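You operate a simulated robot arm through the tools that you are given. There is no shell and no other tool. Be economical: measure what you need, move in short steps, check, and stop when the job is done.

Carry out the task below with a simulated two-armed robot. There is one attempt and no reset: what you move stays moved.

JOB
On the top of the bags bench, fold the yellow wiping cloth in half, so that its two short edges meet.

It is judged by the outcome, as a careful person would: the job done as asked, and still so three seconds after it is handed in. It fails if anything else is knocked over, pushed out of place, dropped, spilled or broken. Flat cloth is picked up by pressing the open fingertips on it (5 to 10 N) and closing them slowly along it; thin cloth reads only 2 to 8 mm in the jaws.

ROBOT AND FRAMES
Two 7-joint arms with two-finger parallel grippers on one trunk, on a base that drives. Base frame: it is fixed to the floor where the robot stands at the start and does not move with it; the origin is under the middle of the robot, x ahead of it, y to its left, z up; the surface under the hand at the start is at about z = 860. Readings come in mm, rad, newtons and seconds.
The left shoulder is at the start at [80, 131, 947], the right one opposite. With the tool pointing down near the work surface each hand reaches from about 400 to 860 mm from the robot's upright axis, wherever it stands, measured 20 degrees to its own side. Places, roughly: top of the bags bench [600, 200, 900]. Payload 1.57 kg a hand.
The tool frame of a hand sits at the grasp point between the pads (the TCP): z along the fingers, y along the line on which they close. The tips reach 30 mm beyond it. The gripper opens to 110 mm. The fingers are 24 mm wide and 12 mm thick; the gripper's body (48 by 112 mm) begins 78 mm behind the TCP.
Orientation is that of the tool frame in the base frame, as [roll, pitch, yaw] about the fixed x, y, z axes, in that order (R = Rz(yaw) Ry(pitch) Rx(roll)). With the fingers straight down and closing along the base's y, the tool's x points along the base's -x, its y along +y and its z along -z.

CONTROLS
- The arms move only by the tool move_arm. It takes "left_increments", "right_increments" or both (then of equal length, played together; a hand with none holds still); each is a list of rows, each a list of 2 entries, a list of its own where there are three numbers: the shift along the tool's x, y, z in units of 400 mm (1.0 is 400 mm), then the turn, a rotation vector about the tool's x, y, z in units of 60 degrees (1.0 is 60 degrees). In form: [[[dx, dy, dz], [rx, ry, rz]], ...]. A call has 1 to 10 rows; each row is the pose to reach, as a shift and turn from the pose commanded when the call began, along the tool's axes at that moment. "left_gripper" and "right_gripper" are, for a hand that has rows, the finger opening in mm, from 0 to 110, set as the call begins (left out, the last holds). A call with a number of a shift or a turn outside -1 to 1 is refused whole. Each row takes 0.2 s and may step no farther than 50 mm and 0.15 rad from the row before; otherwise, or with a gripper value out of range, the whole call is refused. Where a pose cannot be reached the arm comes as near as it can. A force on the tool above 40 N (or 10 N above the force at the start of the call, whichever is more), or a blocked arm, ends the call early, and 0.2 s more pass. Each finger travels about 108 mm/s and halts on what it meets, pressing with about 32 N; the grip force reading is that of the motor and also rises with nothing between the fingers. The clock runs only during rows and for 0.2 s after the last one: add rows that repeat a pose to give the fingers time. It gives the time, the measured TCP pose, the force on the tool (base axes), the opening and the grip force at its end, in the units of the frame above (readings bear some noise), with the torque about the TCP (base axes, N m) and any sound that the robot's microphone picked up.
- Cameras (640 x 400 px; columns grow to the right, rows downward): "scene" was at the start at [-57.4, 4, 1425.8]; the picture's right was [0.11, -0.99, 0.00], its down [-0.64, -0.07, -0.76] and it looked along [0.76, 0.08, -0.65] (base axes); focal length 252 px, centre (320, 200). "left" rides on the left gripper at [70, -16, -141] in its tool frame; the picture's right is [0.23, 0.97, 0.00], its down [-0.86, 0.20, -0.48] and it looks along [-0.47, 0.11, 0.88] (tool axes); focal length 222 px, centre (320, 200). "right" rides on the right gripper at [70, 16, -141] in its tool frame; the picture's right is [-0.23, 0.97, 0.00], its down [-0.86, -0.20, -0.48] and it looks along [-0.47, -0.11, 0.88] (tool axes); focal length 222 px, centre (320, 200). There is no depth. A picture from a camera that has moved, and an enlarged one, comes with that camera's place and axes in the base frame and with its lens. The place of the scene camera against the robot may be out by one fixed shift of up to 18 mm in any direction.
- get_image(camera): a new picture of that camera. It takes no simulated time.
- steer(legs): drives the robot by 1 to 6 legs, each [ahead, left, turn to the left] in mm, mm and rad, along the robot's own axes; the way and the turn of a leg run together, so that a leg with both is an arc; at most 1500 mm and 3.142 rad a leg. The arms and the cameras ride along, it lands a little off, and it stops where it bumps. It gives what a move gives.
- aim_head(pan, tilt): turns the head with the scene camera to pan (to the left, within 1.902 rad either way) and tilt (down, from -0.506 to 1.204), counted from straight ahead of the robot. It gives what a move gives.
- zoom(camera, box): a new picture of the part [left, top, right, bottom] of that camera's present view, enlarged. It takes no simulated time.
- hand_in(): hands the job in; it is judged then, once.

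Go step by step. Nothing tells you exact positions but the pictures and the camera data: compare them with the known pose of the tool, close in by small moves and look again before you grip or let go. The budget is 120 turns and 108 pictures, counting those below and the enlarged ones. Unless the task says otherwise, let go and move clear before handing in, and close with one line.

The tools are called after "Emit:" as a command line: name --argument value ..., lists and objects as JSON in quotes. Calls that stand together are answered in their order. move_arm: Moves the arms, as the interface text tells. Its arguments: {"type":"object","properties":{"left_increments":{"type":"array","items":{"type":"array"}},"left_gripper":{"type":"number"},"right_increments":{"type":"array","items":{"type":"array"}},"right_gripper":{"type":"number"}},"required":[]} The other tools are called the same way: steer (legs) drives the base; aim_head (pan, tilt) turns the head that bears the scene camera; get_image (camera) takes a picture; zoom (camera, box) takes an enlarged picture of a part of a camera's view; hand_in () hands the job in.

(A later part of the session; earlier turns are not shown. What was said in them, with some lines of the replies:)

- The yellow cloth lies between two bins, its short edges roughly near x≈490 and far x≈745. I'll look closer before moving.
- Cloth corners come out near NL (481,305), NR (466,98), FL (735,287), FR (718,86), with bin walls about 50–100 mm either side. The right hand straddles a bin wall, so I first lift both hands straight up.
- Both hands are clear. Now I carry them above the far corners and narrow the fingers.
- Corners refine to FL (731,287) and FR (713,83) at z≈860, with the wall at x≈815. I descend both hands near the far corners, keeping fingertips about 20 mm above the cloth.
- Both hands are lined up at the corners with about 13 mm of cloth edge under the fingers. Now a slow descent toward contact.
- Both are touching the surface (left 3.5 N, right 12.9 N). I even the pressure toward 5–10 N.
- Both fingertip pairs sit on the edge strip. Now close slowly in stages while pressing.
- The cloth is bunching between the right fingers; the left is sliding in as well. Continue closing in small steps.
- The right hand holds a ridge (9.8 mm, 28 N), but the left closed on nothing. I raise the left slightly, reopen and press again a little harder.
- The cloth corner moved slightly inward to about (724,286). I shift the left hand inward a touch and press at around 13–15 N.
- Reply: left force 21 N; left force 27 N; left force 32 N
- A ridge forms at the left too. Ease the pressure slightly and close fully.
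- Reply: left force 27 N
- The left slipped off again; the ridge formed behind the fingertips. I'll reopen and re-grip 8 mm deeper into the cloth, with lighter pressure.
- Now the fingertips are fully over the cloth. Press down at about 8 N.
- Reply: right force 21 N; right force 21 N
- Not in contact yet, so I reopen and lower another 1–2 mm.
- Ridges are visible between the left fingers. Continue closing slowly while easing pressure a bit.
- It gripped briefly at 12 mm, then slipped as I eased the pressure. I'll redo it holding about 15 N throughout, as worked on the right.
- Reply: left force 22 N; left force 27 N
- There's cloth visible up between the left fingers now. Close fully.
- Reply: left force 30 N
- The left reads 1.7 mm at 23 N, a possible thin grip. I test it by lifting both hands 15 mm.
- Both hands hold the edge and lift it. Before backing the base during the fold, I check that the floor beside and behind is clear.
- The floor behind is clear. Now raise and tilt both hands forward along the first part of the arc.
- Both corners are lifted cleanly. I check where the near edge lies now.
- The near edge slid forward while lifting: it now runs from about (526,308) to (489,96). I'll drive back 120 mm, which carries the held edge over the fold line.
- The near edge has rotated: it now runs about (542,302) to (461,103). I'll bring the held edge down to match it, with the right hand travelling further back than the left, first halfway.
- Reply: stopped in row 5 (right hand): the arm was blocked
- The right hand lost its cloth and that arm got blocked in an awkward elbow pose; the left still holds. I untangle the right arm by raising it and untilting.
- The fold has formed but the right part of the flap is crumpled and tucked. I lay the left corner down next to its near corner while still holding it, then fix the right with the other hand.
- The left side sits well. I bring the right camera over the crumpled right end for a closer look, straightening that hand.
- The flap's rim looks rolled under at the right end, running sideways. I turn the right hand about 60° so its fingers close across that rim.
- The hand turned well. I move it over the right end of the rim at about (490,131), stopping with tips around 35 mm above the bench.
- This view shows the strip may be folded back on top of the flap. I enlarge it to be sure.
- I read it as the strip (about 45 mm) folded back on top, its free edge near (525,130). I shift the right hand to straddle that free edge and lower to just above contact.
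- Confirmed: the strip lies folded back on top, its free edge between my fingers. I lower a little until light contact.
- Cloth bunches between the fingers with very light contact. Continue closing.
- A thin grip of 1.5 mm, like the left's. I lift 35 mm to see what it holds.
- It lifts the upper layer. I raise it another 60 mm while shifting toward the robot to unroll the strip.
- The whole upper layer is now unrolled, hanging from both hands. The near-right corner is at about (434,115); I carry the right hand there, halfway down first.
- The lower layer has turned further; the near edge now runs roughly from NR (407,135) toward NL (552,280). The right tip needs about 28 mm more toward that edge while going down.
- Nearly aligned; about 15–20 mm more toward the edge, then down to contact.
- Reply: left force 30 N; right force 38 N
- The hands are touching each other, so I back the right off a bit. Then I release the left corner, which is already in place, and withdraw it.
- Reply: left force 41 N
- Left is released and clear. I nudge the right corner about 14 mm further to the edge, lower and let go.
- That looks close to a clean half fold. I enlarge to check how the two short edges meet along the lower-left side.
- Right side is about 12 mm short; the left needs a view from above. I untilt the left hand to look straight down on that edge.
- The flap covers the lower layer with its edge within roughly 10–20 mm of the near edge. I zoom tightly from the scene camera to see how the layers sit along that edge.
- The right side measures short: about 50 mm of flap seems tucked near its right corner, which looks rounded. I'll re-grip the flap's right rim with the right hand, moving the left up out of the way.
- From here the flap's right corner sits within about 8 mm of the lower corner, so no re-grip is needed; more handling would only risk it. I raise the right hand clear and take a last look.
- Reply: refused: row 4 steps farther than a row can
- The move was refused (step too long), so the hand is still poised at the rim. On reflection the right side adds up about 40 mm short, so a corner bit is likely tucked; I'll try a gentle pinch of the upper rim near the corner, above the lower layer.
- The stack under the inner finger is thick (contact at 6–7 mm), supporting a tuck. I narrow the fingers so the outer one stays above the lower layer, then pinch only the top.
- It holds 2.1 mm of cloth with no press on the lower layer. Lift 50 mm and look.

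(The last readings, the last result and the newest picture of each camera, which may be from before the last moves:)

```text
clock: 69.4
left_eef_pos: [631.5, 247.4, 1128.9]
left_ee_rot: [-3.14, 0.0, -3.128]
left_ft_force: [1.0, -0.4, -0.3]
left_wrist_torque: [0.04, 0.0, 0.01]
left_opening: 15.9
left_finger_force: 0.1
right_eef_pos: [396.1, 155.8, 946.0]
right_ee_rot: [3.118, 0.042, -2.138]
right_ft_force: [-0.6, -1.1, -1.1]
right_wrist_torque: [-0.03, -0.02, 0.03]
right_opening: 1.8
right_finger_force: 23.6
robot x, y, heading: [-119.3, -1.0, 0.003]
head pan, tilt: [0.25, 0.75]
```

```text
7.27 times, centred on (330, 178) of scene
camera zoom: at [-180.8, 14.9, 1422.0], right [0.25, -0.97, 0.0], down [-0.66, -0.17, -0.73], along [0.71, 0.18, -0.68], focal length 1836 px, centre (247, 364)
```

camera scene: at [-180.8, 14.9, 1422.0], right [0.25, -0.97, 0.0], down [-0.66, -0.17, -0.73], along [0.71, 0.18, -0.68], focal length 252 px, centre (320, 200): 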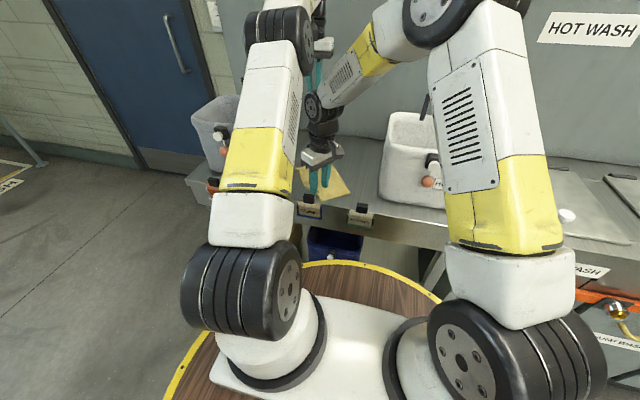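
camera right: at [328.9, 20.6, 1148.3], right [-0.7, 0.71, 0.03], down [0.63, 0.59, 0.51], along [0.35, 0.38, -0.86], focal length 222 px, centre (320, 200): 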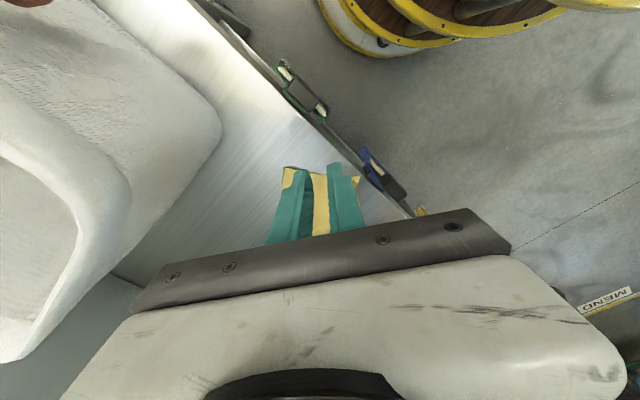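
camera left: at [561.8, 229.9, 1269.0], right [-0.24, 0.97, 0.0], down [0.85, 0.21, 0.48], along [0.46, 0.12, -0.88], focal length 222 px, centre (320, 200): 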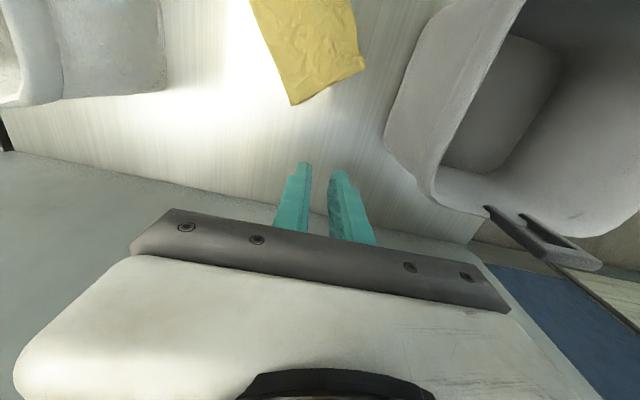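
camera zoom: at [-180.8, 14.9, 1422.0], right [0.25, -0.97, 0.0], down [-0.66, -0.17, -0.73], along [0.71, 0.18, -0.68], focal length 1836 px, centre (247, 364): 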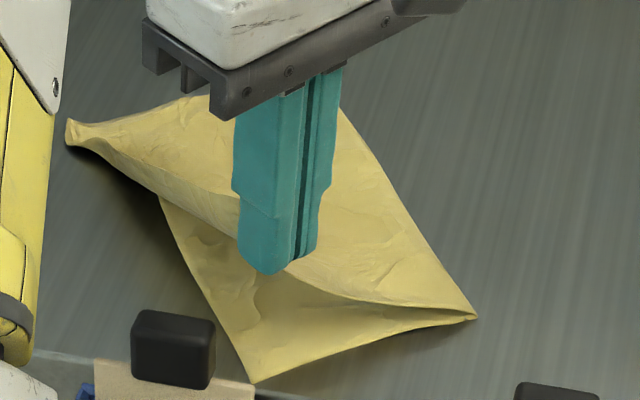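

No tail hangs: the flap is sound, but its edge is skewed — about 8 mm short at the right and roughly 25 mm over at the left. I lay the right corner on NR, keep holding it as an anchor, and bring the left hand above the left tip to pull it in.

Emit:
move_arm --right_increments '[[[-0.003, 0.006, 0.03], [0, 0, 0]], [[-0.006, 0.012, 0.06], [0, 0, 0]], [[-0.009, 0.02, 0.09], [0, 0, 0]], [[-0.011, 0.025, 0.118], [0, 0, 0]], [[-0.011, 0.025, 0.118], [0, 0, 0]], [[-0.011, 0.025, 0.118], [0, 0, 0]]]' --left_increments '[[[0.043, 0.015, 0.075], [0, 0, 0]], [[0.087, 0.03, 0.15], [0, 0, 0]], [[0.13, 0.046, 0.225], [0, 0, 0]], [[0.173, 0.06, 0.3], [0, 0, 0]], [[0.217, 0.077, 0.375], [0, 0, 0]], [[0.26, 0.0925, 0.4475], [0, 0, 0]]]' --left_gripper 34

Emit:
zoom --camera "left" --box '[200, 60, 420, 240]'

Emit:
zoom --camera "scene" --box '[290, 140, 360, 205]'

```text
clock: 70.8
left_eef_pos: [527.1, 282.7, 950.2]
left_ee_rot: [-3.141, 0.0, -3.128]
left_ft_force: [-0.3, -0.2, 0.2]
left_wrist_torque: [0.0, 0.01, 0.01]
left_opening: 33.9
left_finger_force: 0.1
right_eef_pos: [389.0, 166.4, 899.0]
right_ee_rot: [3.119, 0.044, -2.139]
right_ft_force: [-0.2, 0.2, 0.5]
right_wrist_torque: [0.0, 0.04, 0.0]
right_opening: 1.7
right_finger_force: 23.9
robot x, y, heading: [-119.9, 0.3, 0.003]
head pan, tilt: [0.25, 0.75]
```

```text
2.22 times, centred on (310, 150) of left
camera zoom: at [457.3, 265.4, 1090.6], right [-0.24, 0.97, 0.0], down [0.85, 0.21, 0.48], along [0.46, 0.12, -0.88], focal length 494 px, centre (342, 311)
```

zoom: 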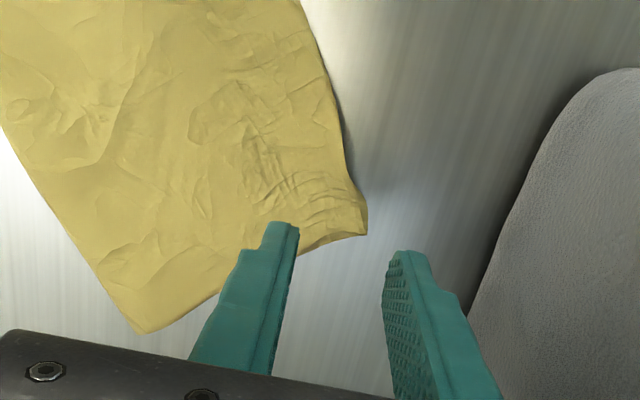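

```text
6.15 times, centred on (325, 172) of scene
camera zoom: at [-180.8, 14.8, 1422.0], right [0.25, -0.97, 0.0], down [-0.66, -0.17, -0.73], along [0.71, 0.18, -0.68], focal length 1554 px, centre (289, 369)
```

zoom: 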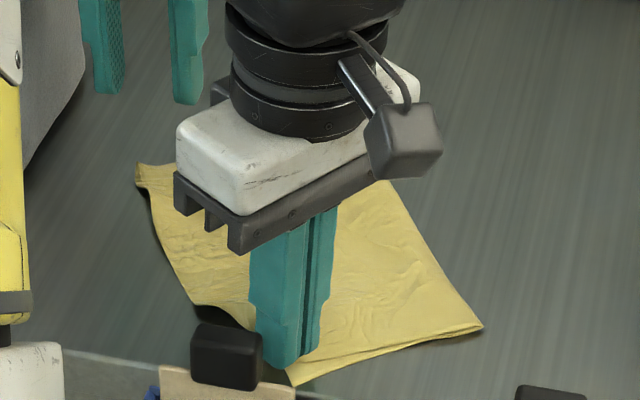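

The left tip overhangs near (528,295), with only flap there (the lower edge is about 30 mm inside). I straddle it with the left fingers and go down.

Emit:
move_arm --left_increments '[[[0.03, 0.003, 0.05], [0, 0, 0]], [[0.03, 0.003, 0.1], [0, 0, 0]], [[0.03, 0.003, 0.135], [0, 0, 0]], [[0.03, 0.003, 0.142], [0, 0, 0]], [[0.03, 0.003, 0.142], [0, 0, 0]]]' --left_gripper 32

Emit:
zoom --camera "left" --box '[220, 100, 440, 240]'

```text
clock: 72.0
left_eef_pos: [514.0, 284.2, 895.7]
left_ee_rot: [3.141, -0.002, -3.128]
left_ft_force: [0.3, -0.2, -0.4]
left_wrist_torque: [0.01, -0.01, -0.04]
left_opening: 31.9
left_finger_force: 0.0
right_eef_pos: [391.0, 165.5, 898.7]
right_ee_rot: [3.12, 0.043, -2.14]
right_ft_force: [1.3, -0.4, -0.3]
right_wrist_torque: [0.0, 0.0, -0.01]
right_opening: 1.7
right_finger_force: 22.9
robot x, y, heading: [-119.0, 3.0, 0.001]
head pan, tilt: [0.25, 0.75]
```

```text
2.86 times, centred on (330, 170) of left
camera zoom: at [445.0, 266.7, 1035.4], right [-0.24, 0.97, 0.0], down [0.85, 0.21, 0.48], along [0.46, 0.12, -0.88], focal length 635 px, centre (291, 286)
```

zoom: 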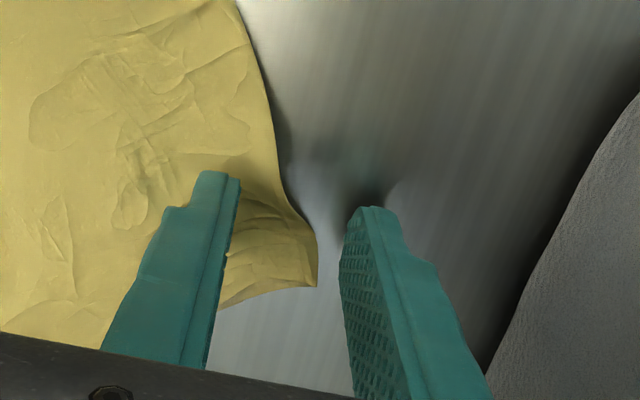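

Well placed: the tip lies between the fingers. Lower 3 mm and close slowly.

Emit:
move_arm --left_increments '[[[0, -0.005, 0.005], [0, 0, 0]], [[0, -0.01, 0.0085], [0, 0, 0]], [[0, -0.01, 0.0085], [0, 0, 0]]]' --left_gripper 26

Emit:
move_arm --left_increments '[[[0, 0, 0], [0, 0, 0]], [[0, 0, 0], [0, 0, 0]]]' --left_gripper 16

Emit:
move_arm --left_increments '[[[0, 0, 0], [0, 0, 0]], [[0, 0, 0], [0, 0, 0]]]' --left_gripper 8

Emit:
move_arm --left_increments '[[[0, 0, 0], [0, 0, 0]], [[0, 0, 0], [0, 0, 0]]]' --left_gripper 0

Emit:
zoom --camera "left" --box '[220, 100, 440, 240]'

```text
clock: 72.8
left_eef_pos: [513.6, 280.9, 891.2]
left_ee_rot: [3.142, 0.0, -3.128]
left_ft_force: [0.7, 0.2, 3.1]
left_wrist_torque: [-0.04, 0.0, -0.01]
left_opening: 25.5
left_finger_force: 0.0
right_eef_pos: [389.6, 166.4, 899.3]
right_ee_rot: [3.117, 0.044, -2.138]
right_ft_force: [0.2, -0.5, 0.1]
right_wrist_torque: [-0.05, 0.0, 0.0]
right_opening: 1.7
right_finger_force: 23.0
robot x, y, heading: [-120.9, -1.8, 0.007]
head pan, tilt: [0.25, 0.75]
```

```text
clock: 73.4
left_eef_pos: [513.9, 279.5, 891.4]
left_ee_rot: [3.141, 0.0, -3.128]
left_ft_force: [0.4, 0.5, 0.4]
left_wrist_torque: [-0.03, 0.01, 0.0]
left_opening: 15.9
left_finger_force: 0.2
right_eef_pos: [390.0, 166.9, 899.9]
right_ee_rot: [3.12, 0.043, -2.14]
right_ft_force: [-0.3, -0.2, 0.0]
right_wrist_torque: [-0.02, -0.01, 0.0]
right_opening: 1.4
right_finger_force: 23.3
robot x, y, heading: [-121.0, 0.5, -0.001]
head pan, tilt: [0.25, 0.75]
```

```text
clock: 74.0
left_eef_pos: [514.5, 280.2, 892.1]
left_ee_rot: [3.141, -0.001, -3.126]
left_ft_force: [0.2, 1.1, 1.4]
left_wrist_torque: [0.0, 0.02, 0.02]
left_opening: 7.7
left_finger_force: 0.1
right_eef_pos: [388.3, 166.5, 898.6]
right_ee_rot: [3.12, 0.043, -2.139]
right_ft_force: [0.1, 0.0, -0.4]
right_wrist_torque: [-0.01, 0.02, 0.03]
right_opening: 2.1
right_finger_force: 23.7
robot x, y, heading: [-121.8, 1.2, 0.005]
head pan, tilt: [0.25, 0.75]
```

```text
clock: 74.6
left_eef_pos: [513.7, 280.0, 892.3]
left_ee_rot: [3.142, 0.001, -3.127]
left_ft_force: [-0.1, 0.5, 0.2]
left_wrist_torque: [0.0, -0.01, 0.01]
left_opening: 0.0
left_finger_force: 21.1
right_eef_pos: [389.3, 167.3, 899.2]
right_ee_rot: [3.119, 0.045, -2.141]
right_ft_force: [-0.8, 0.1, -0.6]
right_wrist_torque: [0.01, -0.01, 0.02]
right_opening: 1.6
right_finger_force: 24.0
robot x, y, heading: [-120.3, -0.8, -0.003]
head pan, tilt: [0.25, 0.75]
```

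```text
2.86 times, centred on (330, 170) of left
camera zoom: at [445.0, 262.2, 1031.6], right [-0.24, 0.97, 0.0], down [0.85, 0.21, 0.48], along [0.46, 0.12, -0.88], focal length 635 px, centre (291, 286)
```

zoom: 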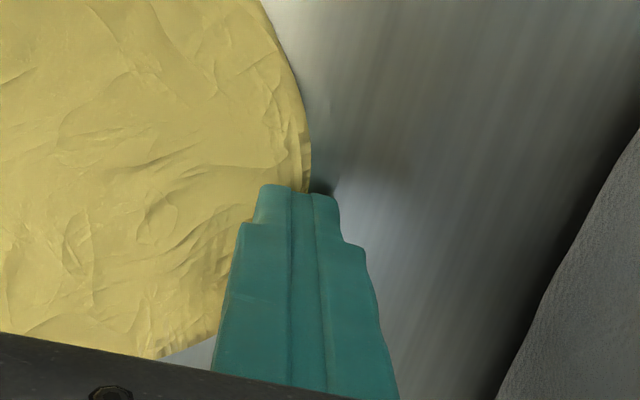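

Closing didn't grip, but it pushed the overhanging edge inward neatly, as needed. I use the closed fingers to push that edge about 12 mm more inward and check.

Emit:
move_arm --left_increments '[[[-0.005, -0.012, 0], [0, 0, 0]], [[-0.01, -0.022, 0], [0, 0, 0]], [[-0.015, -0.032, 0], [0, 0, 0]], [[-0.015, -0.032, 0], [0, 0, 0]]]'

Emit:
get_image --camera "left"

```text
clock: 75.6
left_eef_pos: [521.3, 267.2, 892.1]
left_ee_rot: [-3.141, 0.003, -3.126]
left_ft_force: [-0.9, 3.0, 8.0]
left_wrist_torque: [0.04, 0.0, 0.0]
left_opening: 0.0
left_finger_force: 21.6
right_eef_pos: [388.1, 167.3, 899.1]
right_ee_rot: [3.117, 0.044, -2.14]
right_ft_force: [-0.1, -0.5, -0.4]
right_wrist_torque: [-0.04, 0.02, 0.01]
right_opening: 1.6
right_finger_force: 23.6
robot x, y, heading: [-118.6, 0.3, 0.002]
head pan, tilt: [0.25, 0.75]
```

```text
12 pictures are left
camera left: at [451.0, 249.6, 1031.3], right [-0.24, 0.97, 0.0], down [0.85, 0.21, 0.48], along [0.47, 0.12, -0.88], focal length 222 px, centre (320, 200)
```

left: 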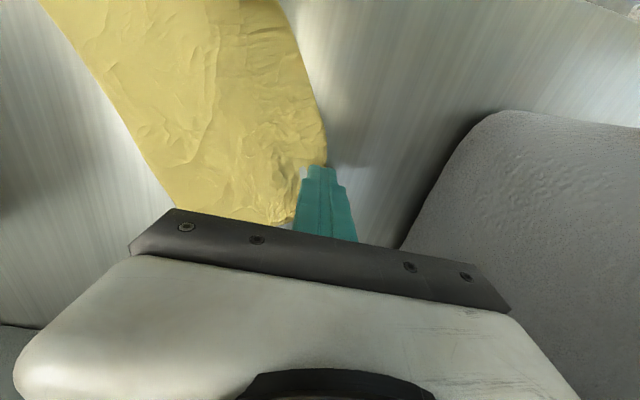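

Good; the finger now rides on the edge, so I lift the left away, and release and raise the right hand straight up.

Emit:
move_arm --left_increments '[[[0, 0, -0.05], [0, 0, 0]], [[0, 0, -0.15], [0, 0, 0]], [[0, 0, -0.27], [0, 0, 0]], [[-0.1, 0, -0.3], [0, 0, 0]], [[-0.2, 0, -0.35], [0, 0, 0]], [[-0.2, 0, -0.4], [0, 0, 0]]]' --right_increments '[[[0, 0, 0.008], [0, 0, 0]], [[0, 0, 0.008], [0, 0, 0]], [[0, 0, 0.008], [0, 0, 0]], [[0, 0, 0.008], [0, 0, 0]], [[0, 0, 0.008], [0, 0, 0]], [[0, 0, 0.008], [0, 0, 0]]]' --right_gripper 14

Emit:
move_arm --right_increments '[[[0, 0, -0.03], [0, 0, 0]], [[0, 0, -0.1], [0, 0, 0]], [[0, 0, -0.2], [0, 0, 0]], [[0.05, -0.03, -0.28], [0, 0, 0]], [[0.13, -0.07, -0.34], [0, 0, 0]], [[0.23, -0.1, -0.34], [0, 0, 0]], [[0.3, -0.12, -0.34], [0, 0, 0]], [[0.3, -0.12, -0.34], [0, 0, 0]]]'

Emit:
zoom --camera "scene" --box '[300, 145, 360, 205]'

Emit:
get_image --camera "left"

```text
clock: 77.0
left_eef_pos: [600.2, 267.3, 1048.7]
left_ee_rot: [3.141, 0.0, -3.129]
left_ft_force: [0.0, 0.2, -0.1]
left_wrist_torque: [-0.01, -0.02, 0.01]
left_opening: 0.0
left_finger_force: 21.7
right_eef_pos: [389.4, 166.5, 895.8]
right_ee_rot: [3.119, 0.044, -2.141]
right_ft_force: [-0.4, -0.3, 0.8]
right_wrist_torque: [0.0, -0.04, -0.01]
right_opening: 14.0
right_finger_force: 0.0
robot x, y, heading: [-119.8, -0.1, -0.0]
head pan, tilt: [0.25, 0.75]
```

```text
clock: 78.8
left_eef_pos: [601.4, 267.5, 1049.0]
left_ee_rot: [3.14, 0.0, -3.125]
left_ft_force: [-0.1, 0.4, 0.3]
left_wrist_torque: [0.0, 0.03, -0.02]
left_opening: 0.1
left_finger_force: 20.9
right_eef_pos: [365.3, 32.4, 1025.9]
right_ee_rot: [3.119, 0.043, -2.139]
right_ft_force: [-0.8, -0.5, 0.2]
right_wrist_torque: [-0.01, 0.01, -0.02]
right_opening: 14.0
right_finger_force: 0.0
robot x, y, heading: [-122.5, 0.2, 0.005]
head pan, tilt: [0.25, 0.75]
```

```text
6.67 times, centred on (330, 175) of scene
camera zoom: at [-180.8, 14.9, 1422.0], right [0.25, -0.97, 0.0], down [-0.66, -0.17, -0.73], along [0.71, 0.18, -0.68], focal length 1684 px, centre (253, 367)
```

zoom: 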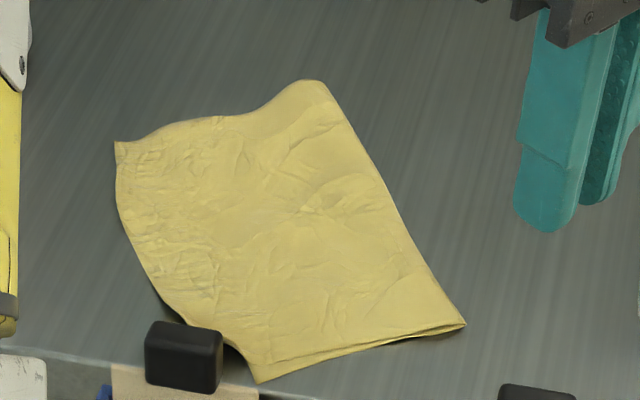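

```text
10 pictures are left
camera left: at [531.0, 250.7, 1189.3], right [-0.24, 0.97, 0.0], down [0.85, 0.21, 0.48], along [0.46, 0.12, -0.88], focal length 222 px, centre (320, 200)
```

left: 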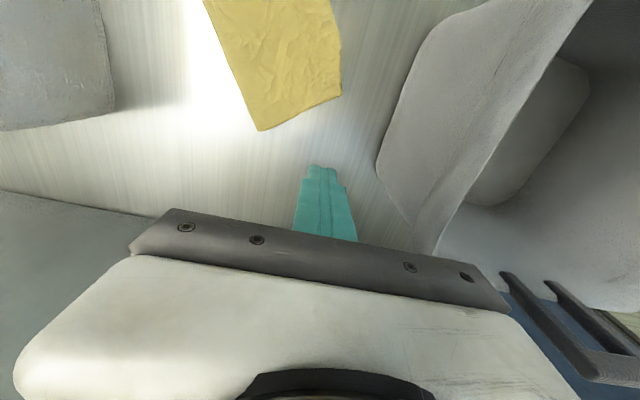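

The folded cloth lies flat on the bench: right corners coincide, the left corner is pulled in, and both hands are clear of it. Nothing else was disturbed, so I hand it in.

Emit:
hand_in

```text
The job is handed in.
```

The yellow wiping cloth is folded in half on top of the bags bench and handed in, with its short edges meeting except for a slight overlap. By my picture estimates, the right corners line up and the upper layer overhangs by about 15 mm at the middle of the edge. The left corner is a little gathered. I couldn't see the lower layer's left corner under the flap. Both hands are clear, and I saw nothing else out of place. The cloth has turned roughly 35–40° from its starting angle, and the robot now stands about 120 mm farther back.
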